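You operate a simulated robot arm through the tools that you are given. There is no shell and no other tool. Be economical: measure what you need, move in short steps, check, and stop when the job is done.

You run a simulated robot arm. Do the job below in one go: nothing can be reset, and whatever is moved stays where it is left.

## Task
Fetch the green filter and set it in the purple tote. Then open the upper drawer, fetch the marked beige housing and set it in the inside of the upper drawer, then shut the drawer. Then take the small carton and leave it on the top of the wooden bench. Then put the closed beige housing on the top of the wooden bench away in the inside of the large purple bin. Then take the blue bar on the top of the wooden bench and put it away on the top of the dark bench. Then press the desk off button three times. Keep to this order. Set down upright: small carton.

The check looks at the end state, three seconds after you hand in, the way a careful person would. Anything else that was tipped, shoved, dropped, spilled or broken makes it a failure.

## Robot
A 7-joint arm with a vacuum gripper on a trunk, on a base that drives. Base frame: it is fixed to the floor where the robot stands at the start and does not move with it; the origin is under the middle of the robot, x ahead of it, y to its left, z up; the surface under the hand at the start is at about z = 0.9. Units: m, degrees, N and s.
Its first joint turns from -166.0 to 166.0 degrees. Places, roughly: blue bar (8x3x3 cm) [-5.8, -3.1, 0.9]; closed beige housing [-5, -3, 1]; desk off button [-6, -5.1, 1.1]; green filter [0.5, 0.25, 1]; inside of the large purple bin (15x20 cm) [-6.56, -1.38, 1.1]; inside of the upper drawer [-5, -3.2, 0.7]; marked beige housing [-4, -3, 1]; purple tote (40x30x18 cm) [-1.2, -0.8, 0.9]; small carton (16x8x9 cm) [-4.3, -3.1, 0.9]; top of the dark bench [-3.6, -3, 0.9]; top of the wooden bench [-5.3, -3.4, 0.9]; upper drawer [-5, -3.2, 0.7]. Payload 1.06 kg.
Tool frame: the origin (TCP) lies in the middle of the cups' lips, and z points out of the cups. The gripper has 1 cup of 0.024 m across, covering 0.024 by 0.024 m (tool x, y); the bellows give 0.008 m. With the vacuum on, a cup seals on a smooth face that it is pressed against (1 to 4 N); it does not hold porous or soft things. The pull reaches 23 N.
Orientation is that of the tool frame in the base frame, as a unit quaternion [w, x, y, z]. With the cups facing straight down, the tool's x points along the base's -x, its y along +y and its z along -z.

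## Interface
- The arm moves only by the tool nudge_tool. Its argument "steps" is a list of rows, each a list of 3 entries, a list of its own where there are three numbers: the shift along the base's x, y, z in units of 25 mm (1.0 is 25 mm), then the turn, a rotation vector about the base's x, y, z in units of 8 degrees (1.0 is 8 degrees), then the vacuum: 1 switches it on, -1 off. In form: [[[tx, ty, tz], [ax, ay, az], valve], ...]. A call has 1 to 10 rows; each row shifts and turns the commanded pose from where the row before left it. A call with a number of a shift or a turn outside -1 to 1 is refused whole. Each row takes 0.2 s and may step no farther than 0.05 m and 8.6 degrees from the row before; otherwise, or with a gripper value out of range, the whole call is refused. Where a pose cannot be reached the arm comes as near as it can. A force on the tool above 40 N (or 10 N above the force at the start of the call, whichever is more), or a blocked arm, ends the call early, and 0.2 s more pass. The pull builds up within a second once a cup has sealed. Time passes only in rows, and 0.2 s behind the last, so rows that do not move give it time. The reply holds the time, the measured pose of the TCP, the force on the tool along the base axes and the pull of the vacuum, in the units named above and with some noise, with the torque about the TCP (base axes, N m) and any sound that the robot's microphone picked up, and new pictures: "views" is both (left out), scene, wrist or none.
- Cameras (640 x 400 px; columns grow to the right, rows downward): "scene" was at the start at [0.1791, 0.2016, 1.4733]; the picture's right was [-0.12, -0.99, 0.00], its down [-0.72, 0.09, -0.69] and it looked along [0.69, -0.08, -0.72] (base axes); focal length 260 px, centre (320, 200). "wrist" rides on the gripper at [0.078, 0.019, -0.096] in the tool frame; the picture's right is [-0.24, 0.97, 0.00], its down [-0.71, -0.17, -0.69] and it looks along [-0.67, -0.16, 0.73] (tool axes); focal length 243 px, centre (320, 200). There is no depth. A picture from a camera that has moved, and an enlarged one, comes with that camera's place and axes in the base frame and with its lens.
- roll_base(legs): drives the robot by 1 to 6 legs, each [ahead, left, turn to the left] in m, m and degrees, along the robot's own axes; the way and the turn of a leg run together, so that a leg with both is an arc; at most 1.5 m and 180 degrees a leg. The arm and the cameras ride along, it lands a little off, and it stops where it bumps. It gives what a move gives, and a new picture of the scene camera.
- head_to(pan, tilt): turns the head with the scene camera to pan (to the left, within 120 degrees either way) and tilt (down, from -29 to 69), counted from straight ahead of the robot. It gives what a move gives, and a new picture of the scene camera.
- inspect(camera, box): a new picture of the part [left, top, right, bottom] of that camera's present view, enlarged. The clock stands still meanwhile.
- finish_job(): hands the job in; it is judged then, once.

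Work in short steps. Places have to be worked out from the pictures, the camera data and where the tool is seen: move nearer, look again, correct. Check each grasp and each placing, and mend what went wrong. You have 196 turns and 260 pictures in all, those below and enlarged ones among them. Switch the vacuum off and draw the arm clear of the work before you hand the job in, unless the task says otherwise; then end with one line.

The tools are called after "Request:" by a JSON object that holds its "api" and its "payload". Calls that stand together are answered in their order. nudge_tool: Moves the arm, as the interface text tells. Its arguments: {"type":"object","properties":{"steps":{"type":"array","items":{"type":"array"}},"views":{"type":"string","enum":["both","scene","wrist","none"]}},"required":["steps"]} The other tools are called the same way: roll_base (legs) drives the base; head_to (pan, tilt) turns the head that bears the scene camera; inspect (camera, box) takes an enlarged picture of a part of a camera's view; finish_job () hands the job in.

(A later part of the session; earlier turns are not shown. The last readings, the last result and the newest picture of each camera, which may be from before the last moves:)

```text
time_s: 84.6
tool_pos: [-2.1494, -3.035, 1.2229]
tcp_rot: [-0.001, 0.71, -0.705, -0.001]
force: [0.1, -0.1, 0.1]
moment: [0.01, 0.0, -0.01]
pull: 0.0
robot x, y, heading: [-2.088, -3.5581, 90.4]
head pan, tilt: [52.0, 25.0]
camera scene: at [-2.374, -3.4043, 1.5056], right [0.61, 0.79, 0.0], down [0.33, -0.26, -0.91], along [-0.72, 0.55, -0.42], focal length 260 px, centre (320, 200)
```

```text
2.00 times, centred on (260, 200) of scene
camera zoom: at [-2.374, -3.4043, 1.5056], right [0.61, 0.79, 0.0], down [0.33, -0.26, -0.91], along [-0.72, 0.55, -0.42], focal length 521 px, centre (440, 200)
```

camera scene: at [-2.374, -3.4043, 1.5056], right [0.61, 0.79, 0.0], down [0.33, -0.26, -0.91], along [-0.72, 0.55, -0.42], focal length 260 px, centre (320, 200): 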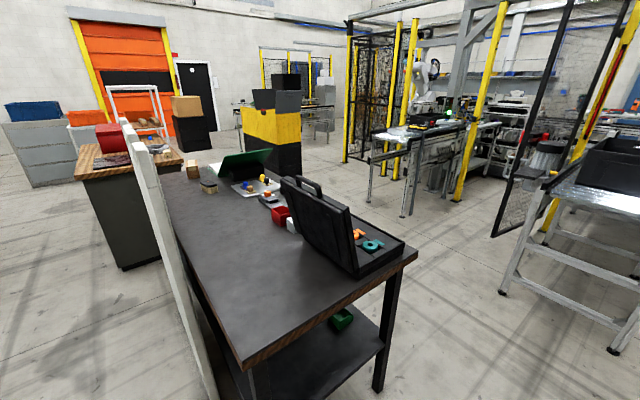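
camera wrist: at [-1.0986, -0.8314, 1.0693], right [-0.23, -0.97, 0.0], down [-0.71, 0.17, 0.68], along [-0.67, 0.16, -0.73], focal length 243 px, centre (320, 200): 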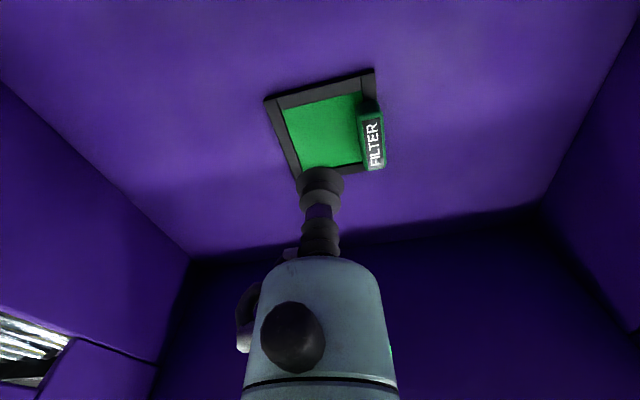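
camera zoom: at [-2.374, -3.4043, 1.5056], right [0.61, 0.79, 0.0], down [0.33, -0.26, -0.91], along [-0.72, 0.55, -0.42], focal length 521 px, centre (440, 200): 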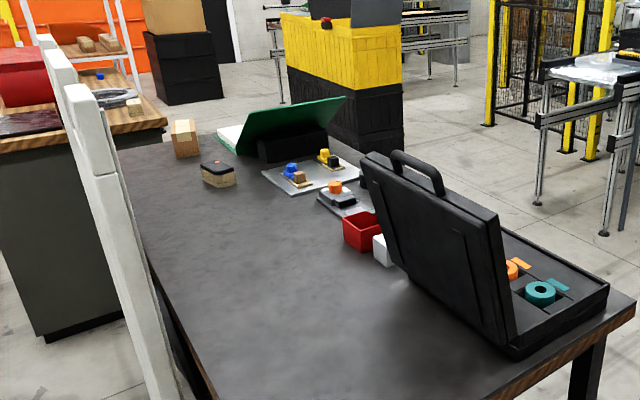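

Carton ≈(−4.28,−3.06), marked housing ≈(−3.93,−3.05), both about 0.6 m in from the aisle edge. I'll test the real forward reach here in free space before choosing parking spots.

Request:
{"api": "nudge_tool", "payload": {"steps": [[[0, 1, -1], [0, 0, 0], -1], [[0, 1, -1], [0, 0, 0], -1], [[0, 1, -1], [0, 0, 0], -1], [[0, 1, -1], [0, 0, 0], -1], [[0, 1, -1], [0, 0, 0], -1], [[0, 1, -1], [0, 0, 0], -1], [[0, 1, -1], [0, 0, 0], -1], [[0, 1, 0], [0, 0, 0], -1], [[0, 1, 0], [0, 0, 0], -1], [[0, 1, 0], [0, 0, 0], -1]], "views": "none"}}

Request:
{"api": "nudge_tool", "payload": {"steps": [[[0, 1, 0], [0, 0, 0], -1], [[0, 1, 0], [0, 0, 0], -1], [[0, 1, 0], [0, 0, 0], -1], [[0, 1, 0], [0, 0, 0], -1], [[0, 1, 0], [0, 0, 0], -1], [[0, 1, 0], [0, 0, 0], -1], [[0, 1, 0], [0, 0, 0], -1], [[0, 1, 0], [0, 0, 0], -1], [[0, 1, 0], [0, 0, 0], -1], [[0, 1, 0], [0, 0, 0], -1]], "views": "none"}}

Request:
{"api": "nudge_tool", "payload": {"steps": [[[0, 1, 0], [0, 0, 0], -1], [[0, 1, 0], [0, 0, 0], -1], [[0, 1, 0], [0, 0, 0], -1], [[0, 1, 0], [0, 0, 0], -1], [[0, 1, 0], [0, 0, 0], -1], [[0, 1, 0], [0, 0, 0], -1], [[0, 1, 0], [0, 0, 0], -1], [[0, 1, 0], [0, 0, 0], -1], [[0, 1, 0], [0, 0, 0], -1], [[0, 1, 0], [0, 0, 0], -1]], "views": "none"}}

```text
time_s: 86.8
tool_pos: [-2.1506, -2.7847, 1.0485]
tcp_rot: [0.001, 0.71, -0.704, 0.0]
force: [-0.3, -0.5, 0.2]
moment: [0.02, 0.02, -0.02]
pull: 0.0
robot x, y, heading: [-2.0869, -3.5587, 90.2]
head pan, tilt: [52.0, 25.0]
```

```text
time_s: 89.0
tool_pos: [-2.1485, -2.5352, 1.0495]
tcp_rot: [0.0, 0.709, -0.705, 0.0]
force: [-0.4, -0.5, 0.7]
moment: [-0.01, 0.03, 0.04]
pull: 0.1
robot x, y, heading: [-2.0898, -3.5625, 90.3]
head pan, tilt: [52.0, 25.0]
```

```text
time_s: 91.2
tool_pos: [-2.1426, -2.5204, 1.047]
tcp_rot: [0.0, 0.71, -0.705, 0.0]
force: [0.1, 0.4, 0.6]
moment: [0.0, 0.01, 0.0]
pull: 0.0
out of reach, approached as far as the arm can: row 1, 2, 3, 4, 5, 6, 7, 8, 9, 10
robot x, y, heading: [-2.0892, -3.5606, 90.6]
head pan, tilt: [52.0, 25.0]
```

Max reach is ~1.04 m from the robot centre. A refined estimate puts the dark bench's aisle edge at y≈−2.62, so front parking works. Retract the arm, raise, and drive to the aisle.

Request:
{"api": "nudge_tool", "payload": {"steps": [[[0, -1, 0], [0, 0, 0], -1], [[0, -1, 1], [0, 0, 0], -1], [[0, -1, 1], [0, 0, 0], -1], [[0, -1, 1], [0, 0, 0], -1], [[0, -1, 1], [0, 0, 0], -1], [[0, -1, 1], [0, 0, 0], -1], [[0, -1, 1], [0, 0, 0], -1], [[0, -1, 1], [0, 0, 0], -1], [[0, -1, 1], [0, 0, 0], -1], [[0, -1, 1], [0, 0, 0], -1]], "views": "none"}}

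Request:
{"api": "nudge_tool", "payload": {"steps": [[[0, -1, 0], [0, 0, 0], -1], [[0, -1, 0], [0, 0, 0], -1], [[0, -1, 0], [0, 0, 0], -1], [[0, -1, 0], [0, 0, 0], -1], [[0, -1, 0], [0, 0, 0], -1], [[0, -1, 0], [0, 0, 0], -1], [[0, -1, 0], [0, 0, 0], -1], [[0, -1, 0], [0, 0, 0], -1], [[0, -1, 0], [0, 0, 0], -1], [[0, -1, 0], [0, 0, 0], -1]], "views": "none"}}

Request:
{"api": "roll_base", "payload": {"legs": [[0.8, 0, 0], [0.75, 0, 0], [0, 0, 90], [0.6, 0, 0]]}}

Request:
{"api": "head_to", "payload": {"pan": 30, "tilt": 25}}

```text
time_s: 93.4
tool_pos: [-2.1418, -2.7697, 1.2706]
tcp_rot: [0.001, 0.71, -0.704, 0.0]
force: [-0.6, 0.4, 0.5]
moment: [-0.01, -0.03, -0.02]
pull: 0.1
robot x, y, heading: [-2.0886, -3.5623, 90.2]
head pan, tilt: [52.0, 25.0]
```

```text
time_s: 95.6
tool_pos: [-2.1413, -3.0206, 1.272]
tcp_rot: [0.0, 0.71, -0.704, 0.0]
force: [-0.6, -0.6, -0.7]
moment: [-0.06, 0.05, 0.0]
pull: 0.0
robot x, y, heading: [-2.0845, -3.5635, 90.4]
head pan, tilt: [52.0, 25.0]
```

```text
time_s: 110.5
tool_pos: [-3.2437, -2.0684, 1.2719]
tcp_rot: [0.0, 1.0, 0.007, 0.0]
force: [-0.1, -0.1, 0.6]
moment: [0.04, 0.01, 0.02]
pull: 0.0
robot x, y, heading: [-2.7031, -2.0171, -179.4]
head pan, tilt: [52.0, 25.0]
camera scene: at [-2.8571, -2.2973, 1.5056], right [-0.8, 0.6, 0.0], down [0.26, 0.34, -0.91], along [-0.55, -0.72, -0.42], focal length 260 px, centre (320, 200)
```

scene: 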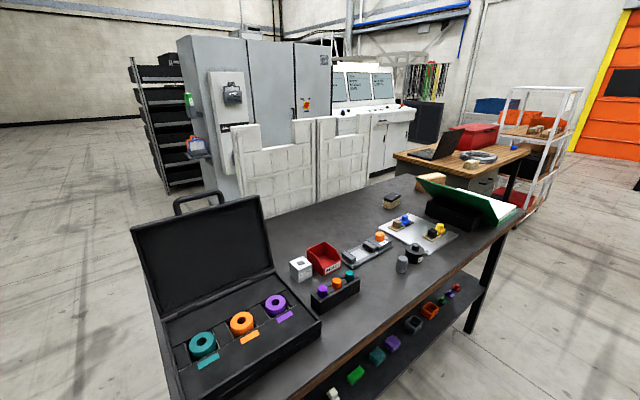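

```text
time_s: 111.3
tool_pos: [-3.2436, -2.0679, 1.2719]
tcp_rot: [0.0, 1.0, 0.008, 0.001]
force: [1.0, 0.9, 0.0]
moment: [0.0, -0.01, 0.02]
pull: 0.1
robot x, y, heading: [-2.7043, -2.0125, -179.3]
head pan, tilt: [30.0, 25.0]
camera scene: at [-2.8805, -2.2711, 1.5056], right [-0.51, 0.86, 0.0], down [0.36, 0.22, -0.91], along [-0.78, -0.46, -0.42], focal length 260 px, centre (320, 200)
```

scene: 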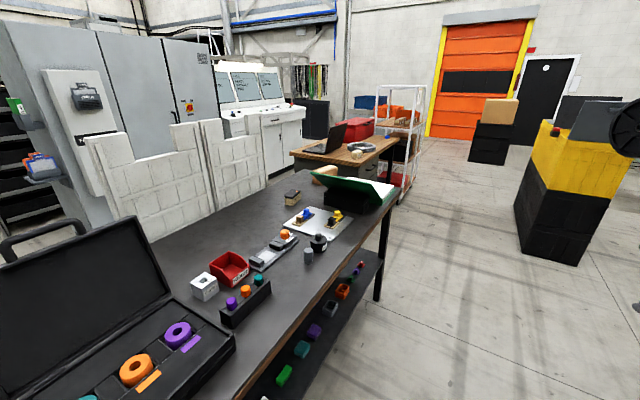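

Good view of the dark bench; the wooden desk lies beyond. Drive ahead along the aisle to see desk, drawers and the bin.

Request:
{"api": "roll_base", "payload": {"legs": [[1.1, 0.0, 0]]}}

Request:
{"api": "head_to", "payload": {"pan": 0, "tilt": 20}}

```text
time_s: 116.9
tool_pos: [-4.3345, -2.0808, 1.2731]
tcp_rot: [0.0, 1.0, 0.006, 0.0]
force: [0.5, 0.6, -0.3]
moment: [0.01, 0.02, -0.01]
pull: 0.1
robot x, y, heading: [-3.7947, -2.0281, -179.3]
head pan, tilt: [30.0, 25.0]
camera scene: at [-3.9734, -2.2841, 1.5056], right [-0.51, 0.86, 0.0], down [0.36, 0.22, -0.91], along [-0.78, -0.46, -0.42], focal length 260 px, centre (320, 200)
```

scene: 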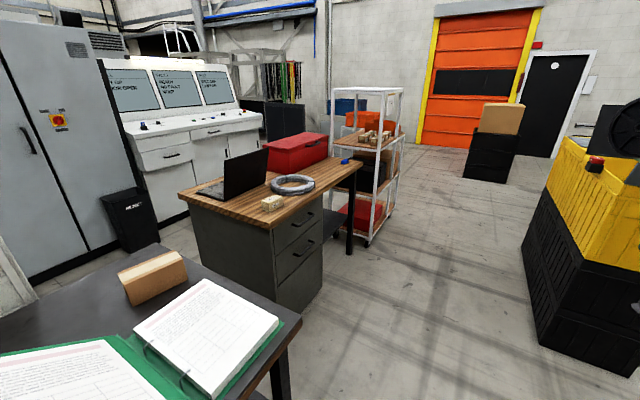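

```text
time_s: 117.9
tool_pos: [-4.3343, -2.0802, 1.2719]
tcp_rot: [0.0, 1.0, 0.005, 0.0]
force: [-1.0, -0.3, -0.1]
moment: [-0.03, -0.01, -0.03]
pull: 0.1
robot x, y, heading: [-3.7954, -2.0285, -179.6]
head pan, tilt: [0.0, 20.0]
camera scene: at [-3.9872, -2.2382, 1.5137], right [-0.01, 1.0, 0.0], down [0.34, 0.0, -0.94], along [-0.94, -0.01, -0.34], focal length 260 px, centre (320, 200)
```

scene: 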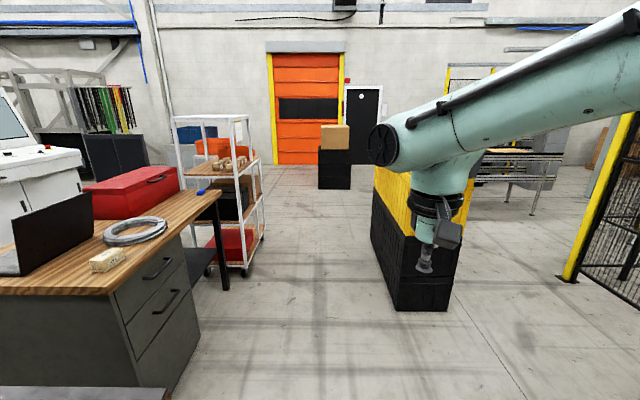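

The drawers face +y (toward the aisle). Zooming on the desk.

Request:
{"api": "head_to", "payload": {"pan": 30, "tilt": 30}}

Request:
{"api": "inspect", "payload": {"camera": "scene", "box": [160, 90, 400, 240]}}

```text
time_s: 118.8
tool_pos: [-4.3347, -2.081, 1.2725]
tcp_rot: [0.0, 1.0, 0.006, -0.001]
force: [-0.4, 0.7, 0.3]
moment: [-0.01, 0.01, 0.01]
pull: 0.0
robot x, y, heading: [-3.7944, -2.0269, -179.3]
head pan, tilt: [30.0, 30.0]
camera scene: at [-3.972, -2.2832, 1.4977], right [-0.51, 0.86, 0.0], down [0.43, 0.25, -0.87], along [-0.75, -0.44, -0.5], focal length 260 px, centre (320, 200)
```

scene: 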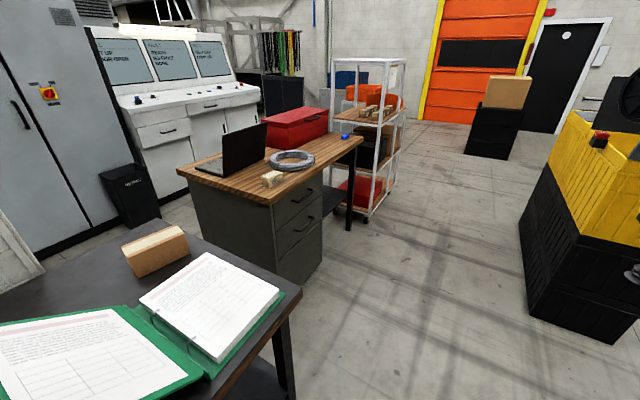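

```text
2.67 times, centred on (280, 165) of scene
camera zoom: at [-3.972, -2.2832, 1.4977], right [-0.51, 0.86, 0.0], down [0.43, 0.25, -0.87], along [-0.75, -0.44, -0.5], focal length 694 px, centre (427, 293)
```

zoom: 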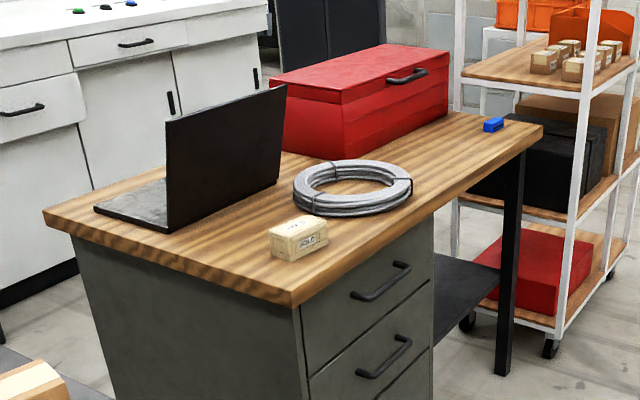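

Desk spans x −4.74…−5.87, front edge y≈−3.0; upper drawer handle ≈(−4.96, −2.97, 0.83). I'll park facing the drawers at x≈−4.95.

Request:
{"api": "roll_base", "payload": {"legs": [[1.13, 0.0, 0], [0, 0, 89.5]]}}

Request:
{"api": "head_to", "payload": {"pan": -5, "tilt": 45}}

```text
time_s: 128.4
tool_pos: [-4.8632, -2.5809, 1.2716]
tcp_rot: [0.0, 0.701, 0.713, 0.0]
force: [-0.7, -0.2, 0.9]
moment: [0.0, -0.01, 0.02]
pull: 0.0
robot x, y, heading: [-4.9193, -2.0372, -89.1]
head pan, tilt: [30.0, 30.0]
camera scene: at [-4.6623, -2.2148, 1.4977], right [-0.86, -0.51, 0.0], down [-0.26, 0.43, -0.87], along [0.44, -0.74, -0.5], focal length 260 px, centre (320, 200)
```

scene: 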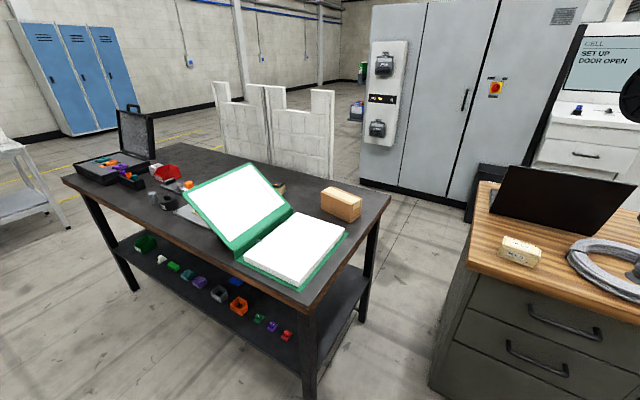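

```text
time_s: 129.4
tool_pos: [-4.8632, -2.581, 1.2716]
tcp_rot: [0.0, 0.701, 0.713, 0.0]
force: [-0.3, -0.7, -0.2]
moment: [0.05, 0.0, 0.0]
pull: 0.1
robot x, y, heading: [-4.9191, -2.0437, -88.8]
head pan, tilt: [-5.0, 45.0]
camera scene: at [-4.7145, -2.2183, 1.4751], right [-1.0, 0.07, 0.0], down [0.05, 0.71, -0.71], along [-0.05, -0.71, -0.71], focal length 260 px, centre (320, 200)
```

scene: 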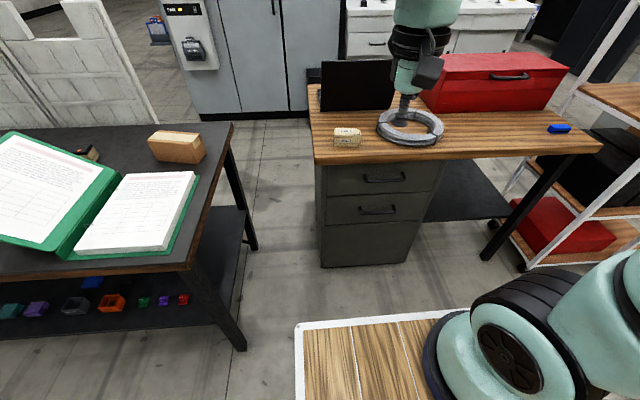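

Frontal view of the drawers; zoom for exact geometry.

Request:
{"api": "inspect", "payload": {"camera": "scene", "box": [296, 100, 488, 220]}}

```text
3.33 times, centred on (392, 160) of scene
camera zoom: at [-4.7145, -2.2183, 1.4751], right [-1.0, 0.07, 0.0], down [0.05, 0.71, -0.71], along [-0.05, -0.71, -0.71], focal length 868 px, centre (80, 333)
```

zoom: 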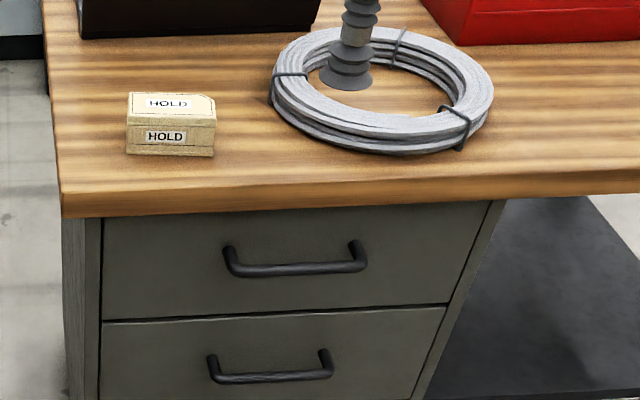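

Upper drawer front: x −4.80…−5.25, z ≈0.71…0.86, plane y≈−3.01; handle at z≈0.81. I'll pitch the tool to horizontal (pointing −y) in free space to suck onto the front below the handle.

Request:
{"api": "nudge_tool", "payload": {"steps": [[[-0.63, 0, -0.6], [-1, 0, 0], -1], [[-0.63, 0, -0.6], [-1, 0, 0], -1], [[-0.63, 0, -0.6], [-1, 0, 0], -1], [[-0.63, 0, -0.6], [-1, 0, 0], -1], [[-0.63, 0, -0.6], [-1, 0, 0], -1], [[-0.63, 0, -0.6], [-1, 0, 0], -1], [[-0.63, 0, -0.6], [-1, 0, 0], -1], [[-0.63, 0, -0.6], [-1, 0, 0], -1], [[-0.63, 0, -0.6], [-1, 0, 0], -1], [[-0.63, 0, -0.6], [-1, 0, 0], -1]], "views": "scene"}}

```text
time_s: 130.8
tool_pos: [-4.881, -2.5604, 1.1965]
tcp_rot: [0.249, 0.591, 0.744, -0.19]
force: [0.2, 0.2, 0.9]
moment: [0.0, 0.04, 0.01]
pull: 0.1
out of reach, approached as far as the arm can: row 5, 6, 7
robot x, y, heading: [-4.9194, -2.0385, -89.0]
head pan, tilt: [-5.0, 45.0]
stopped in row 7: the arm was blocked; the commanded pose is now the measured one
camera scene: at [-4.7128, -2.2186, 1.4754], right [-1.0, 0.05, 0.0], down [0.04, 0.7, -0.71], along [-0.04, -0.71, -0.7], focal length 260 px, centre (320, 200)
```

scene: 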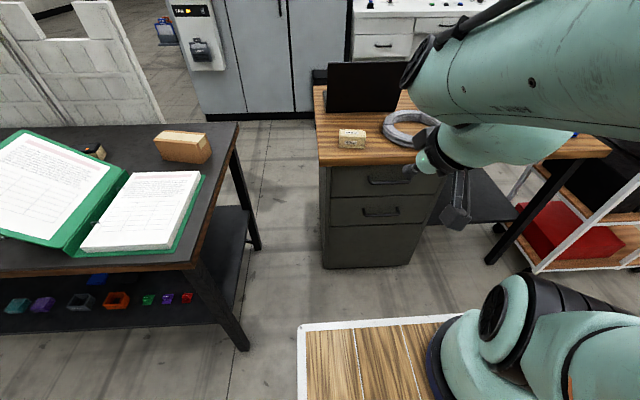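

The arm blocked because it was folded too close. Move the tool outward and correct the yaw slip, then continue tilting.

Request:
{"api": "nudge_tool", "payload": {"steps": [[[0, -0.6, 0.5], [0, 0, 0], -1], [[0, -1, 0.5], [0, 0, 0], -1], [[0, -1, 0], [0, 0, -0.4], -1], [[0, -1, 0], [0, 0, -0.4], -1], [[0, -1, 0], [0, 0, -0.4], -1], [[0, -1, 0], [0, 0, -0.46], -1], [[0, -1, 0], [0, 0, 0], -1], [[0, -1, 0], [0, 0, 0], -1]], "views": "none"}}

```text
time_s: 132.6
tool_pos: [-4.8831, -2.7511, 1.2236]
tcp_rot: [0.224, 0.675, 0.668, -0.22]
force: [1.0, 0.7, -0.1]
moment: [0.02, 0.05, -0.03]
pull: 0.1
robot x, y, heading: [-4.9185, -2.0423, -89.2]
head pan, tilt: [-5.0, 45.0]
```

Orientation recovered. Continue tilting.

Request:
{"api": "nudge_tool", "payload": {"steps": [[[-0.5, -0.7, 0], [-1, 0, 0], -1], [[-0.5, -0.7, 0], [-1, 0, 0], -1], [[-0.5, -0.7, 0], [-1, 0, 0], -1], [[-0.5, -0.7, 0], [-1, 0, 0], -1], [[-0.5, -0.7, 0], [-1, 0, 0], -1], [[-0.5, -0.7, 0], [-1, 0, 0], -1], [[-0.5, 0, 0], [-0.62, 0, 0], -1]], "views": "both"}}

```text
time_s: 134.2
tool_pos: [-4.9706, -2.8565, 1.2229]
tcp_rot: [0.502, 0.503, 0.5, -0.495]
force: [0.5, -0.5, 0.3]
moment: [0.02, 0.01, 0.01]
pull: 0.0
robot x, y, heading: [-4.9199, -2.0433, -89.4]
head pan, tilt: [-5.0, 45.0]
camera scene: at [-4.7148, -2.2179, 1.4751], right [-1.0, 0.07, 0.0], down [0.05, 0.71, -0.71], along [-0.05, -0.71, -0.71], focal length 260 px, centre (320, 200)
camera wrist: at [-4.9516, -2.7593, 1.1461], right [0.97, 0.0, 0.25], down [-0.18, 0.68, 0.71], along [-0.17, -0.73, 0.66], focal length 243 px, centre (320, 200)
```

scene: 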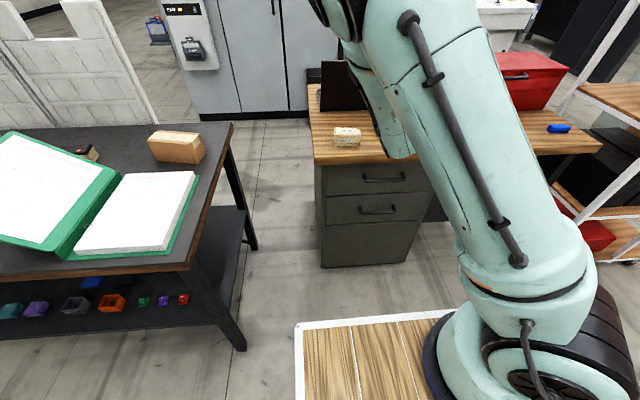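
wrist: 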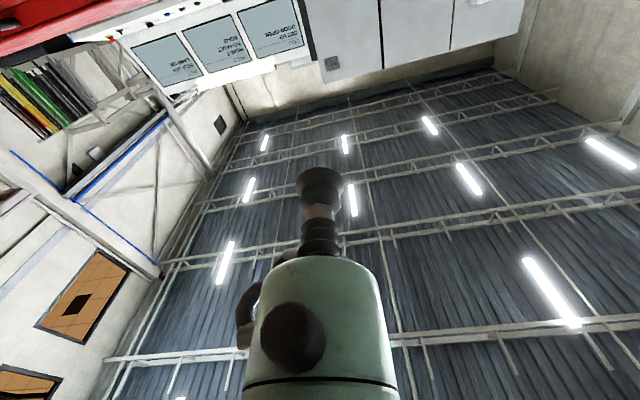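

Tool is horizontal. Lower in front of the drawer (y −2.86 is 0.1 m clear of the handle).

Request:
{"api": "nudge_tool", "payload": {"steps": [[[-0.2, 0, -1], [0, 0, 0], -1], [[-0.2, 0, -1], [0, 0, 0], -1], [[-0.2, 0, -1], [0, 0, 0], -1], [[-0.2, 0, -1], [0, 0, 0], -1], [[-0.2, 0, -1], [0, 0, 0], -1], [[-0.2, 0, -1], [0, 0, 0], -1], [[-0.2, 0, -1], [0, 0, 0], -1], [[-0.2, 0, -1], [0, 0, 0], -1], [[-0.2, 0, -1], [0, 0, 0], -1], [[-0.2, 0, -1], [0, 0, 0], -1]], "views": "none"}}

Request:
{"api": "nudge_tool", "payload": {"steps": [[[0, 0, -1], [0, 0, 0], -1], [[0, 0, -1], [0, 0, 0], -1], [[0, 0, -1], [0, 0, 0], -1], [[0, 0, -1], [0, 0, 0], -1], [[0, 0, -1], [0, 0, 0], -1], [[0, 0, -1], [0, 0, 0], -1], [[0, 0, -1], [0, 0, 0], -1], [[0, 0, -1], [0, 0, 0], -1], [[0, 0, -1], [0, 0, 0], -1]]}}

```text
time_s: 136.4
tool_pos: [-5.0193, -2.8549, 0.9718]
tcp_rot: [0.501, 0.504, 0.5, -0.495]
force: [-0.7, 0.0, -0.6]
moment: [-0.03, -0.01, -0.02]
pull: 0.1
robot x, y, heading: [-4.92, -2.043, -88.9]
head pan, tilt: [-5.0, 45.0]
```

```text
time_s: 138.4
tool_pos: [-5.0193, -2.8797, 0.9118]
tcp_rot: [0.501, 0.503, 0.501, -0.495]
force: [0.7, 0.9, 0.5]
moment: [0.01, 0.0, 0.03]
pull: 0.1
out of reach, approached as far as the arm can: row 3, 4, 5, 6, 7, 8, 9
robot x, y, heading: [-4.9216, -2.0419, -89.0]
head pan, tilt: [-5.0, 45.0]
camera scene: at [-4.7147, -2.2182, 1.4751], right [-1.0, 0.07, 0.0], down [0.05, 0.71, -0.71], along [-0.05, -0.71, -0.71], focal length 260 px, centre (320, 200)
camera wrist: at [-5.0007, -2.7825, 0.8362], right [0.97, 0.0, 0.24], down [-0.18, 0.68, 0.71], along [-0.17, -0.73, 0.66], focal length 243 px, centre (320, 200)
```

scene: 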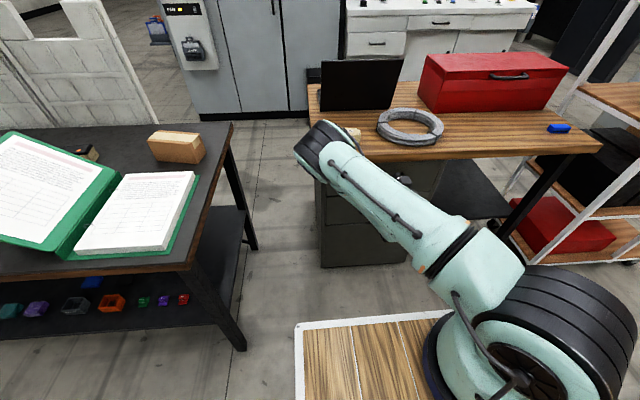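
wrist: 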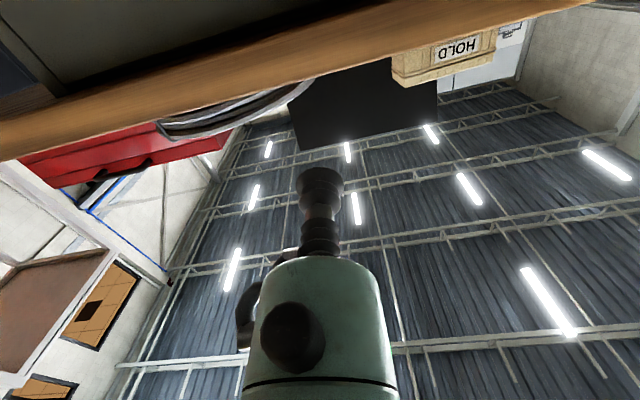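

Horizontal tool stalls at z≈0.91 at this distance; the arm is too folded. Raise a bit, roll back, and try further out where it unfolds.

Request:
{"api": "nudge_tool", "payload": {"steps": [[[0, 0, 0.5], [0, 0, 0], -1], [[0, 0, 1], [0, 0, 0], -1], [[0, 0, 1], [0, 0, 0], -1]], "views": "none"}}

Request:
{"api": "roll_base", "payload": {"legs": [[-0.17, 0, 0]]}}

Request:
{"api": "nudge_tool", "payload": {"steps": [[[0, -1, 0], [0, 0, 0], -1], [[0, -1, 0], [0, 0, 0], -1], [[0, -1, 0], [0, 0, 0], -1], [[0, -1, 0], [0, 0, 0], -1], [[0, -1, 0], [0, 0, 0], -1], [[0, -1, 0], [0, 0, 0], -1], [[0, 0, -1], [0, 0, 0], -1], [[0, 0, -1], [0, 0, 0], -1], [[0, 0, -1], [0, 0, 0], -1], [[0, 0, -1], [0, 0, 0], -1]], "views": "scene"}}

```text
time_s: 139.2
tool_pos: [-5.0203, -2.8786, 0.9742]
tcp_rot: [0.501, 0.503, 0.5, -0.496]
force: [0.8, 0.9, 0.2]
moment: [-0.03, 0.03, 0.0]
pull: 0.0
robot x, y, heading: [-4.9198, -2.0444, -89.1]
head pan, tilt: [-5.0, 45.0]
```

```text
time_s: 140.7
tool_pos: [-5.0235, -2.7084, 0.9745]
tcp_rot: [0.502, 0.503, 0.501, -0.494]
force: [-0.1, 0.0, 0.4]
moment: [0.06, 0.01, 0.0]
pull: 0.0
robot x, y, heading: [-4.9263, -1.8738, -89.1]
head pan, tilt: [-5.0, 45.0]
camera scene: at [-4.7173, -2.0464, 1.4751], right [-1.0, 0.07, 0.0], down [0.05, 0.71, -0.71], along [-0.05, -0.71, -0.71], focal length 260 px, centre (320, 200)
```

scene: 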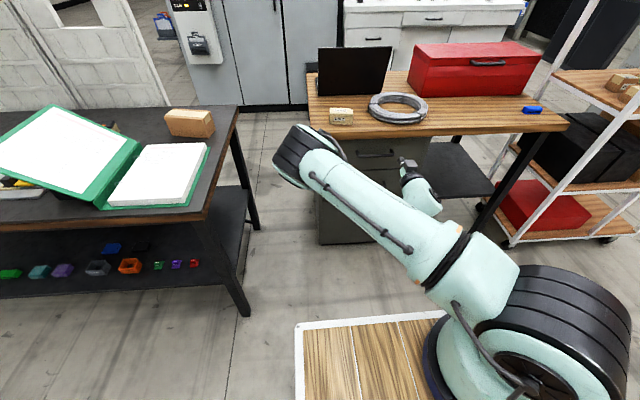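

```text
time_s: 142.9
tool_pos: [-5.0209, -2.853, 0.9006]
tcp_rot: [0.502, 0.503, 0.501, -0.494]
force: [0.4, 0.4, -0.3]
moment: [-0.05, 0.02, -0.01]
pull: 0.1
out of reach, approached as far as the arm can: row 10
robot x, y, heading: [-4.927, -1.8693, -88.7]
head pan, tilt: [-5.0, 45.0]
camera scene: at [-4.7173, -2.0465, 1.4751], right [-1.0, 0.07, 0.0], down [0.05, 0.71, -0.71], along [-0.05, -0.71, -0.71], focal length 260 px, centre (320, 200)
```

scene: 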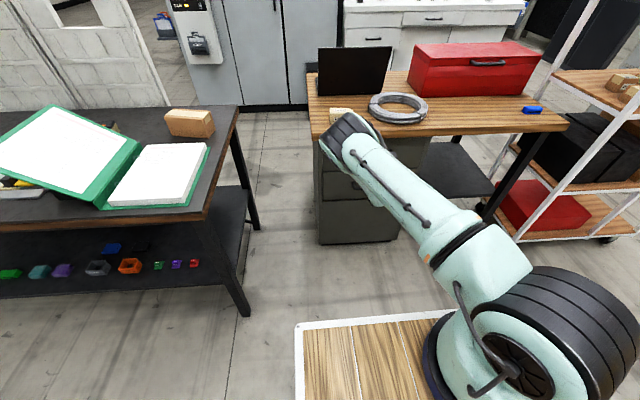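

Reach analysis suggests the arm should be straighter (r≈1.1). Move outward while at this height and then lower.

Request:
{"api": "nudge_tool", "payload": {"steps": [[[0, 0, 1], [0, 0, 0], -1], [[0, -0.8, 1], [0, 0, 0], -1], [[0, -0.8, 0.5], [0, 0, 0], -1], [[0, -0.8, 0], [0, 0, 0], -1], [[0, 0, -1], [0, 0, 0], -1], [[0, 0, -1], [0, 0, 0], -1], [[0, 0, -1], [0, 0, 0], -1], [[0, 0, -1], [0, 0, 0], -1], [[0, 0, -1], [0, 0, 0], -1]], "views": "scene"}}

```text
time_s: 144.9
tool_pos: [-5.0203, -2.9053, 0.9144]
tcp_rot: [0.501, 0.503, 0.501, -0.495]
force: [0.2, -0.3, 0.7]
moment: [-0.02, 0.01, 0.02]
pull: 0.0
out of reach, approached as far as the arm can: row 7, 8, 9
robot x, y, heading: [-4.9236, -1.869, -89.0]
head pan, tilt: [-5.0, 45.0]
camera scene: at [-4.7173, -2.0465, 1.4751], right [-1.0, 0.07, 0.0], down [0.05, 0.71, -0.71], along [-0.05, -0.71, -0.71], focal length 260 px, centre (320, 200)
```

scene: 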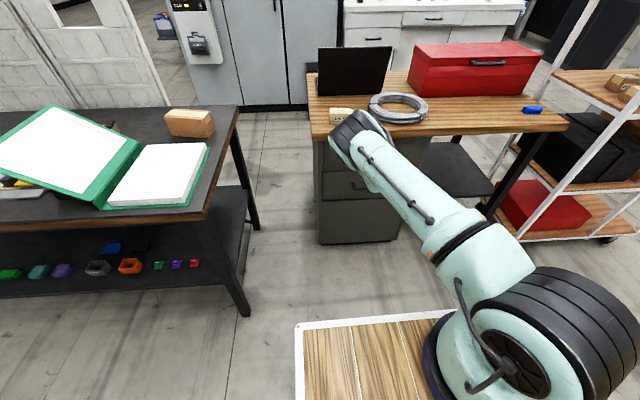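

This behaves like an arm with limited wrist range: horizontal tool pointing forward cannot go below z≈0.9. A sideways-pointing tool with the forearm hanging down can get lower, so I'll restore tool-down, then park parallel to the desk (heading +x) with the tool pointing to the robot's right. First raise and untilt.

Request:
{"api": "nudge_tool", "payload": {"steps": [[[0, 0.5, 1], [0, 0, 0], -1], [[0, 0.5, 1], [0, 0, 0], -1], [[0, 0.5, 1], [0, 0, 0], -1], [[0, 0.5, 1], [0, 0, 0], -1], [[0, 0.5, 1], [0, 0, 0], -1], [[0, 0.5, 1], [0, 0, 0], -1], [[0, 0.5, 1], [0, 0, 0], -1], [[0, 0, 1], [0, 0, 0], -1], [[0, 0, 1], [0, 0, 0], -1], [[0, 0, 1], [0, 0, 0], -1]], "views": "none"}}

Request:
{"api": "nudge_tool", "payload": {"steps": [[[0.2, 0.3, 0], [1, 0, 0], -1], [[0.2, 0.3, 0], [1, 0, 0], -1], [[0.2, 0.3, 0], [1, 0, 0], -1], [[0.2, 0.3, 0], [1, 0, 0], -1], [[0.2, 0.3, 0], [1, 0, 0], -1], [[0.2, 0.3, 0], [1, 0, 0], -1], [[0.2, 0.3, 0], [1, 0, 0], -1], [[0.2, 0.3, 0], [1, 0, 0], -1], [[0.2, 0.3, 0], [1, 0, 0], -1], [[0.2, 0.3, 0], [1, 0, 0], -1]], "views": "none"}}

```text
time_s: 147.1
tool_pos: [-5.0211, -2.8174, 1.1648]
tcp_rot: [0.502, 0.502, 0.501, -0.494]
force: [-0.2, 0.3, -0.4]
moment: [0.02, 0.0, -0.03]
pull: 0.1
robot x, y, heading: [-4.9228, -1.8684, -88.9]
head pan, tilt: [-5.0, 45.0]
```

```text
time_s: 149.3
tool_pos: [-4.971, -2.7425, 1.1648]
tcp_rot: [0.06, 0.708, 0.701, -0.057]
force: [-0.6, 0.1, 0.6]
moment: [0.0, 0.01, 0.01]
pull: 0.0
robot x, y, heading: [-4.9248, -1.8678, -89.2]
head pan, tilt: [-5.0, 45.0]
```

Finish untilting and then drive to the parallel parking spot.

Request:
{"api": "nudge_tool", "payload": {"steps": [[[0, 0.8, 0.5], [0.6, 0, 0], -1], [[0, 0.8, 0.5], [0.6, 0, 0], -1], [[0, 1, 0.5], [0, 0, 0], -1], [[0, 1, 0.5], [0, 0, 0], -1], [[0, 1, 0], [0, 0, 0], -1], [[0, 1, 0], [0, 0, 0], -1]], "views": "none"}}

Request:
{"api": "roll_base", "payload": {"legs": [[0.08, 0, 0], [0, 0, 89], [0, -0.3, 0], [-0.62, 0, 0]]}}

Request:
{"api": "head_to", "payload": {"pan": -60, "tilt": 45}}

```text
time_s: 150.7
tool_pos: [-4.9712, -2.603, 1.2141]
tcp_rot: [0.002, 0.71, 0.704, 0.002]
force: [-0.1, 0.0, 0.0]
moment: [0.01, -0.01, -0.01]
pull: 0.0
robot x, y, heading: [-4.9185, -1.8706, -89.1]
head pan, tilt: [-5.0, 45.0]
```

```text
time_s: 160.2
tool_pos: [-4.8099, -2.3119, 1.214]
tcp_rot: [0.0, 0.016, 1.0, 0.003]
force: [-0.3, -0.4, 0.0]
moment: [-0.02, 0.0, 0.0]
pull: 0.0
robot x, y, heading: [-5.5395, -2.2441, -0.0]
head pan, tilt: [-5.0, 45.0]
camera scene: at [-5.3599, -2.0431, 1.4751], right [-0.09, -1.0, 0.0], down [-0.7, 0.07, -0.71], along [0.7, -0.07, -0.71], focal length 260 px, centre (320, 200)
```

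scene: 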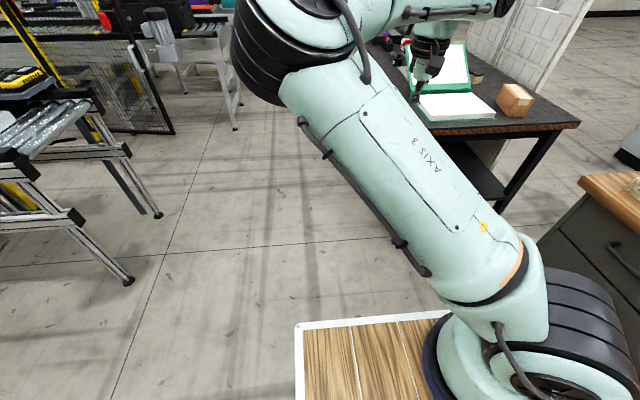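

```text
time_s: 161.5
tool_pos: [-4.8103, -2.3118, 1.2148]
tcp_rot: [0.0, 0.018, 1.0, 0.003]
force: [0.4, 0.3, -0.3]
moment: [0.01, 0.01, -0.02]
pull: 0.0
robot x, y, heading: [-5.5416, -2.2496, -0.6]
head pan, tilt: [-60.0, 45.0]
camera scene: at [-5.4006, -2.1061, 1.4751], right [-0.87, -0.5, 0.0], down [-0.35, 0.61, -0.71], along [0.35, -0.61, -0.71], focal length 260 px, centre (320, 200)
```

scene: 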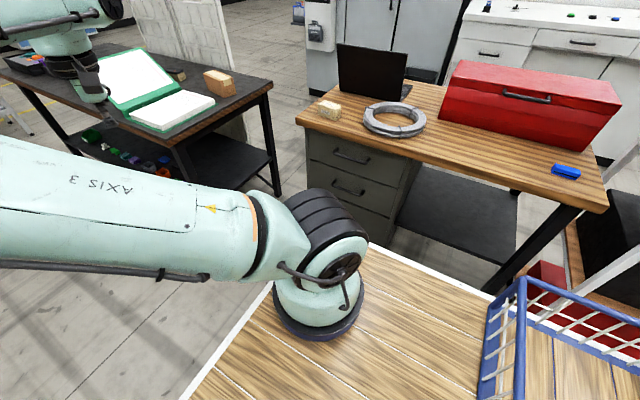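

The forearm/elbow leans left now. Begin rotating the tool in steps toward "pointing right, camera up" while staying in free space.

Request:
{"api": "nudge_tool", "payload": {"steps": [[[-0.5, -0.5, 0], [-0.577, 0.577, 0.577], -1], [[-0.5, -0.5, 0], [-0.577, 0.577, 0.577], -1], [[-0.5, -0.5, 0], [-0.577, 0.577, 0.577], -1], [[-0.5, -0.5, 0], [-0.577, 0.577, 0.577], -1], [[-0.5, -0.5, 0], [-0.577, 0.577, 0.577], -1], [[0, -0.5, 0], [-0.577, 0.577, 0.577], -1], [[0, -0.5, 0], [-0.577, 0.577, 0.577], -1], [[0, -0.5, 0], [-0.577, 0.577, 0.577], -1]], "views": "scene"}}

```text
time_s: 163.3
tool_pos: [-4.8722, -2.411, 1.2141]
tcp_rot: [-0.302, -0.292, 0.853, -0.309]
force: [-0.6, -0.1, 0.2]
moment: [0.02, 0.01, 0.05]
pull: 0.0
robot x, y, heading: [-5.5413, -2.247, -0.5]
head pan, tilt: [-60.0, 45.0]
camera scene: at [-5.4008, -2.1062, 1.4751], right [-0.87, -0.49, 0.0], down [-0.35, 0.61, -0.71], along [0.35, -0.61, -0.71], focal length 260 px, centre (320, 200)
```

scene: 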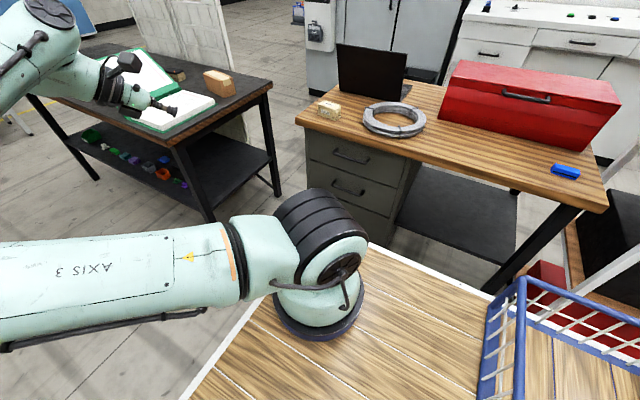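

Rotation tracks well. Continue the remaining rotation.

Request:
{"api": "nudge_tool", "payload": {"steps": [[[0, -0.5, 0], [-0.577, 0.577, 0.577], -1], [[0, -0.5, 0], [-0.577, 0.577, 0.577], -1], [[0, -0.5, 0], [-0.577, 0.577, 0.577], -1], [[0, -0.5, 0], [-0.577, 0.577, 0.577], -1], [[0, -0.5, 0], [-0.577, 0.577, 0.577], -1], [[0, -0.5, 0], [-0.577, 0.577, 0.577], -1], [[0, -0.5, 0], [-0.577, 0.577, 0.577], -1]], "views": "both"}}

```text
time_s: 164.9
tool_pos: [-4.8522, -2.4985, 1.2168]
tcp_rot: [-0.472, -0.49, 0.542, -0.493]
force: [0.0, 0.2, 0.5]
moment: [-0.03, 0.0, 0.0]
pull: 0.1
out of reach, approached as far as the arm can: row 6, 7
robot x, y, heading: [-5.5406, -2.244, -0.4]
head pan, tilt: [-60.0, 45.0]
camera scene: at [-5.4006, -2.1061, 1.4751], right [-0.87, -0.49, 0.0], down [-0.35, 0.61, -0.71], along [0.35, -0.61, -0.71], focal length 260 px, centre (320, 200)
camera wrist: at [-4.8736, -2.4068, 1.3006], right [-0.95, 0.05, -0.3], down [0.24, 0.72, -0.65], along [0.19, -0.69, -0.7], focal length 243 px, centre (320, 200)
```

scene: 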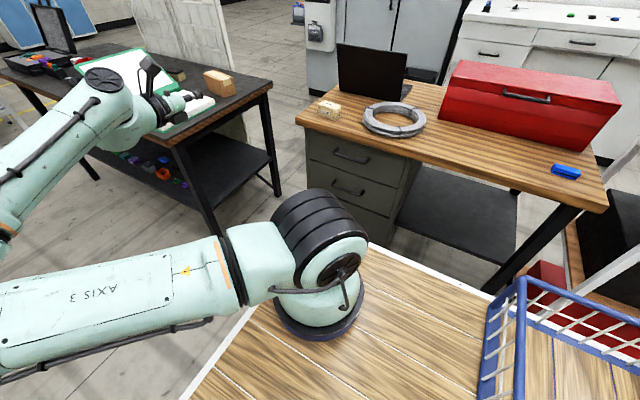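
wrist: 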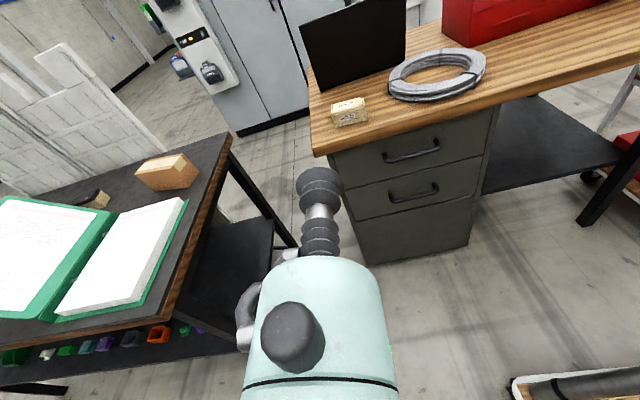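

Now horizontal with the camera on top viewing the drawers. Descend while shifting toward the drawer centre.

Request:
{"api": "nudge_tool", "payload": {"steps": [[[-0.6, -0.8, -1], [0, 0, 0], -1], [[-0.6, -0.8, -1], [0, 0, 0], -1], [[-0.6, -0.8, -1], [0, 0, 0], -1], [[-0.6, -0.8, -1], [0, 0, 0], -1], [[-0.6, -0.5, -1], [0, 0, 0], -1], [[-0.6, -0.3, -1], [0, 0, 0], -1], [[-0.6, 0, -1], [0, 0, 0], -1], [[-0.6, 0, -1], [0, 0, 0], -1], [[-0.6, 0, -1], [0, 0, 0], -1], [[-0.6, 0, -1], [0, 0, 0], -1]], "views": "both"}}

```text
time_s: 167.1
tool_pos: [-4.9761, -2.5956, 0.9832]
tcp_rot: [-0.474, -0.488, 0.545, -0.491]
force: [0.0, -0.5, 0.0]
moment: [0.02, -0.02, 0.0]
pull: 0.0
out of reach, approached as far as the arm can: row 5, 8, 9, 10
robot x, y, heading: [-5.539, -2.2475, -0.4]
head pan, tilt: [-60.0, 45.0]
camera scene: at [-5.4006, -2.1063, 1.4751], right [-0.87, -0.49, 0.0], down [-0.35, 0.61, -0.71], along [0.35, -0.61, -0.71], focal length 260 px, centre (320, 200)
camera wrist: at [-4.9968, -2.504, 1.0665], right [-0.95, 0.05, -0.3], down [0.25, 0.72, -0.65], along [0.18, -0.69, -0.7], focal length 243 px, centre (320, 200)
```

scene: 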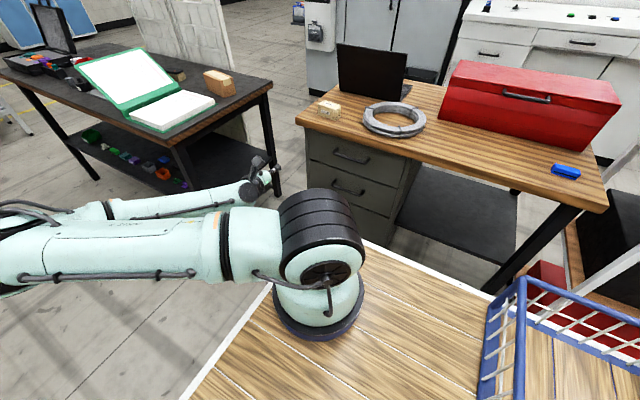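
wrist: 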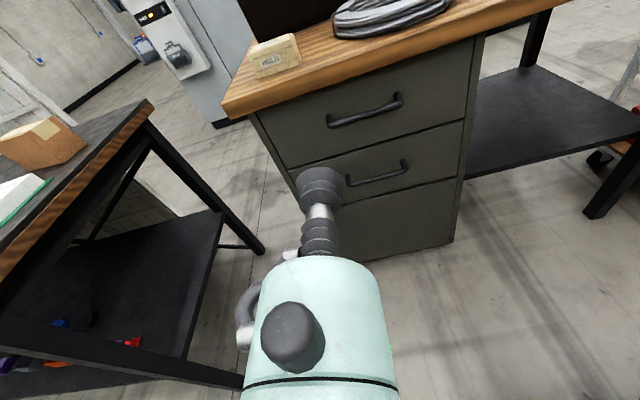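

The arm stays in an elbow-left posture that limits it. Consider hooking the handle instead; zoom at the handle to measure its stand-off.

Request:
{"api": "inspect", "payload": {"camera": "wrist", "box": [220, 20, 500, 195]}}

```text
2.29 times, centred on (360, 108) of wrist
camera zoom: at [-4.9968, -2.504, 1.0665], right [-0.95, 0.05, -0.3], down [0.25, 0.72, -0.65], along [0.18, -0.69, -0.7], focal length 555 px, centre (229, 411)
```

zoom: 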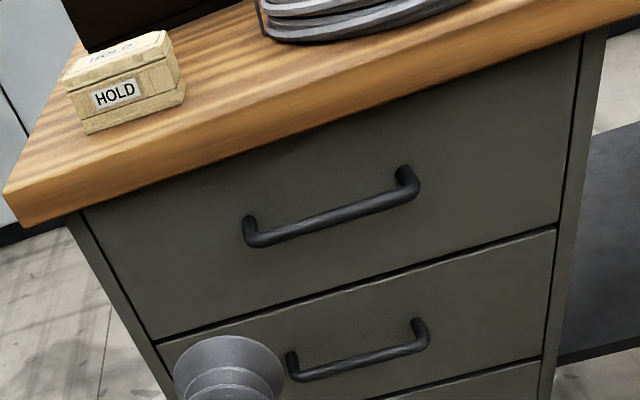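

Triangulating: face y≈−3.05, desk edge y≈−3.01 (z 0.87–0.90), handle bar y≈−3.00, z≈0.787, stand-off gap ≈4 cm — enough for the 24 mm cup entering over the bar with the tool tilted ~45°. So I'll undo this orientation and hook the handle instead.

Request:
{"api": "nudge_tool", "payload": {"steps": [[[0.5, 0.3, 1], [0, 0, 0], -1], [[0.5, 0.5, 1], [0, 0, 0], -1], [[0.5, 0.5, 1], [0, 0, 0], -1], [[0.5, 0.5, 1], [0, 0, 0], -1], [[0.5, 0.5, 1], [0, 0, 0], -1], [[0.5, 0.5, 1], [0, 0, 0], -1], [[0.5, 0.5, 1], [0, 0, 0], -1], [[0.5, 0.5, 1], [0, 0, 0], -1], [[0, 0.5, 0], [0.577, -0.577, -0.577], -1], [[0, 0.5, 0], [0.577, -0.577, -0.577], -1]], "views": "none"}}

Request:
{"api": "nudge_tool", "payload": {"steps": [[[0, 0.5, 0], [0.577, -0.577, -0.577], -1], [[0, 0.5, 0], [0.577, -0.577, -0.577], -1], [[0, 0.5, 0], [0.577, -0.577, -0.577], -1], [[0, 0, 0], [0.577, -0.577, -0.577], -1], [[0, 0, 0], [0.577, -0.577, -0.577], -1], [[0, 0, 0], [0.577, -0.577, -0.577], -1], [[0, 0, 0], [0.577, -0.577, -0.577], -1], [[0, 0, 0], [0.577, -0.577, -0.577], -1], [[0, 0, 0], [0.577, -0.577, -0.577], -1], [[0, 0, 0], [0.577, -0.577, -0.577], -1]], "views": "none"}}

```text
time_s: 169.3
tool_pos: [-4.8752, -2.4771, 1.1766]
tcp_rot: [-0.424, -0.44, 0.655, -0.445]
force: [0.1, -1.0, -0.3]
moment: [-0.04, -0.02, 0.01]
pull: 0.1
out of reach, approached as far as the arm can: row 2
robot x, y, heading: [-5.5398, -2.2444, -0.3]
head pan, tilt: [-60.0, 45.0]
```

```text
time_s: 171.5
tool_pos: [-4.8759, -2.4413, 1.1756]
tcp_rot: [-0.083, -0.085, 0.988, -0.103]
force: [0.2, 0.7, 0.3]
moment: [-0.02, 0.01, 0.01]
pull: 0.1
robot x, y, heading: [-5.5426, -2.2481, -0.3]
head pan, tilt: [-60.0, 45.0]
```

Finish un-rotating, then extend straight forward and retract to reset the elbow posture.

Request:
{"api": "nudge_tool", "payload": {"steps": [[[0, 0.8, 0], [0.49, -0.4, -0.4], -1], [[0, 0.8, 0], [0.49, -0.4, -0.4], -1], [[0, 0.8, 0], [0.49, -0.4, -0.4], -1], [[0, 1, 0], [0, 0, 0], -1], [[0, 1, 0], [0, 0, 0], -1], [[0, 1, 0], [0, 0, 0], -1], [[0, 1, 0], [0, 0, 0], -1], [[0, 1, 0], [0, 0, 0], -1]], "views": "none"}}

Request:
{"api": "nudge_tool", "payload": {"steps": [[[1, 0, 0], [0, 0, 0], -1], [[1, 0, 0], [0, 0, 0], -1], [[1, 0, 0], [0, 0, 0], -1], [[1, 0, 0], [0, 0, 0], -1], [[1, 0, 0], [0, 0, 0], -1], [[1, 0, 0], [0, 0, 0], -1], [[1, 0, 0], [0, 0, 0], -1], [[1, 0, 0], [0, 0, 0], -1], [[1, 0, 0], [0, 0, 0], -1], [[1, 0, 0], [0, 0, 0], -1]], "views": "none"}}

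Request:
{"api": "head_to", "payload": {"pan": -20, "tilt": 40}}

```text
time_s: 173.3
tool_pos: [-4.877, -2.2576, 1.1741]
tcp_rot: [-0.001, -0.001, 1.0, -0.002]
force: [-0.3, 0.4, -0.1]
moment: [-0.01, 0.01, 0.0]
pull: 0.0
robot x, y, heading: [-5.5443, -2.2463, -0.8]
head pan, tilt: [-60.0, 45.0]
```

```text
time_s: 175.5
tool_pos: [-4.6274, -2.2558, 1.1752]
tcp_rot: [0.0, -0.003, 1.0, -0.002]
force: [0.4, 0.0, 0.5]
moment: [-0.01, 0.0, 0.01]
pull: 0.0
robot x, y, heading: [-5.5406, -2.2469, -0.2]
head pan, tilt: [-60.0, 45.0]
```

```text
time_s: 176.6
tool_pos: [-4.6264, -2.2566, 1.1748]
tcp_rot: [-0.001, -0.002, 1.0, -0.001]
force: [-0.5, -0.3, 0.8]
moment: [-0.02, 0.0, -0.01]
pull: 0.0
robot x, y, heading: [-5.542, -2.2446, -0.6]
head pan, tilt: [-20.0, 40.0]
camera scene: at [-5.3612, -2.0651, 1.4823], right [-0.35, -0.94, 0.0], down [-0.6, 0.22, -0.77], along [0.72, -0.27, -0.64], focal length 260 px, centre (320, 200)
```

scene: 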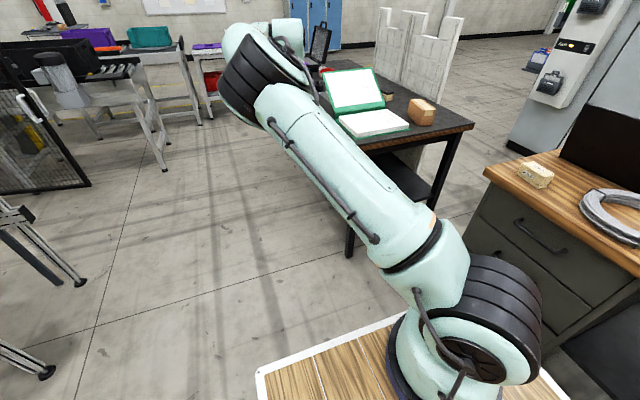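

Extend to full reach, then retract.

Request:
{"api": "nudge_tool", "payload": {"steps": [[[1, 0, -0.2], [0, 0, 0], -1], [[1, 0, -0.2], [0, 0, 0], -1], [[1, 0, 0], [0, 0, 0], -1], [[1, 0, 0], [0, 0, 0], -1], [[1, 0, 0], [0, 0, 0], -1], [[1, 0, 0], [0, 0, 0], -1], [[0, 0, 0], [0, 0, 0], -1]], "views": "none"}}

Request:
{"api": "nudge_tool", "payload": {"steps": [[[-1, 0, 0.3], [0, 0, 0], -1], [[-1, 0, 0.3], [0, 0, 0], -1], [[-1, 0, 0.3], [0, 0, 0], -1], [[-1, 0, 0.3], [0, 0, 0], -1], [[-1, 0, 0.3], [0, 0, 0], -1], [[-1, 0, 0.3], [0, 0, 0], -1], [[-1, 0, 0.3], [0, 0, 0], -1], [[-1, 0, 0.3], [0, 0, 0], -1], [[-1, 0, 0.3], [0, 0, 0], -1], [[-1, 0, 0.3], [0, 0, 0], -1]], "views": "none"}}

Request:
{"api": "nudge_tool", "payload": {"steps": [[[-1, 0, 0], [0, 0, 0], -1], [[-1, 0, 0], [0, 0, 0], -1], [[-1, 0, 0], [0, 0, 0], -1], [[-1, 0, 0], [0, 0, 0], -1], [[-1, 0, 0], [0, 0, 0], -1], [[-1, 0, 0], [0, 0, 0], -1], [[-1, 0, 0], [0, 0, 0], -1], [[-1, 0, 0], [0, 0, 0], -1]], "views": "scene"}}

```text
time_s: 178.2
tool_pos: [-4.5317, -2.2568, 1.1593]
tcp_rot: [0.0, -0.002, 1.0, -0.001]
force: [0.9, 0.2, -0.9]
moment: [0.01, 0.03, -0.01]
pull: 0.0
out of reach, approached as far as the arm can: row 4, 5, 6
robot x, y, heading: [-5.5426, -2.2461, -0.5]
head pan, tilt: [-20.0, 40.0]
```

```text
time_s: 180.4
tool_pos: [-4.7804, -2.2562, 1.2356]
tcp_rot: [0.0, -0.002, 1.0, -0.002]
force: [0.7, 0.6, -1.2]
moment: [0.0, 0.04, -0.04]
pull: 0.1
robot x, y, heading: [-5.5413, -2.2456, -0.4]
head pan, tilt: [-20.0, 40.0]
```

```text
time_s: 182.2
tool_pos: [-4.9818, -2.256, 1.234]
tcp_rot: [0.0, -0.001, 1.0, -0.002]
force: [0.0, -0.1, -0.1]
moment: [0.0, -0.01, -0.02]
pull: 0.0
robot x, y, heading: [-5.5442, -2.2453, -0.4]
head pan, tilt: [-20.0, 40.0]
camera scene: at [-5.3608, -2.065, 1.4823], right [-0.35, -0.94, 0.0], down [-0.6, 0.22, -0.77], along [0.72, -0.27, -0.64], focal length 260 px, centre (320, 200)
```

scene: 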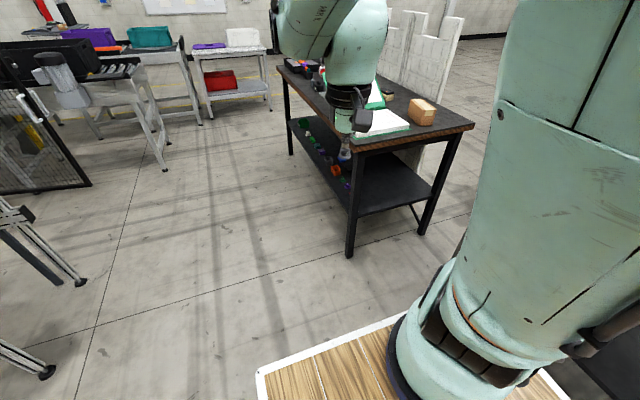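

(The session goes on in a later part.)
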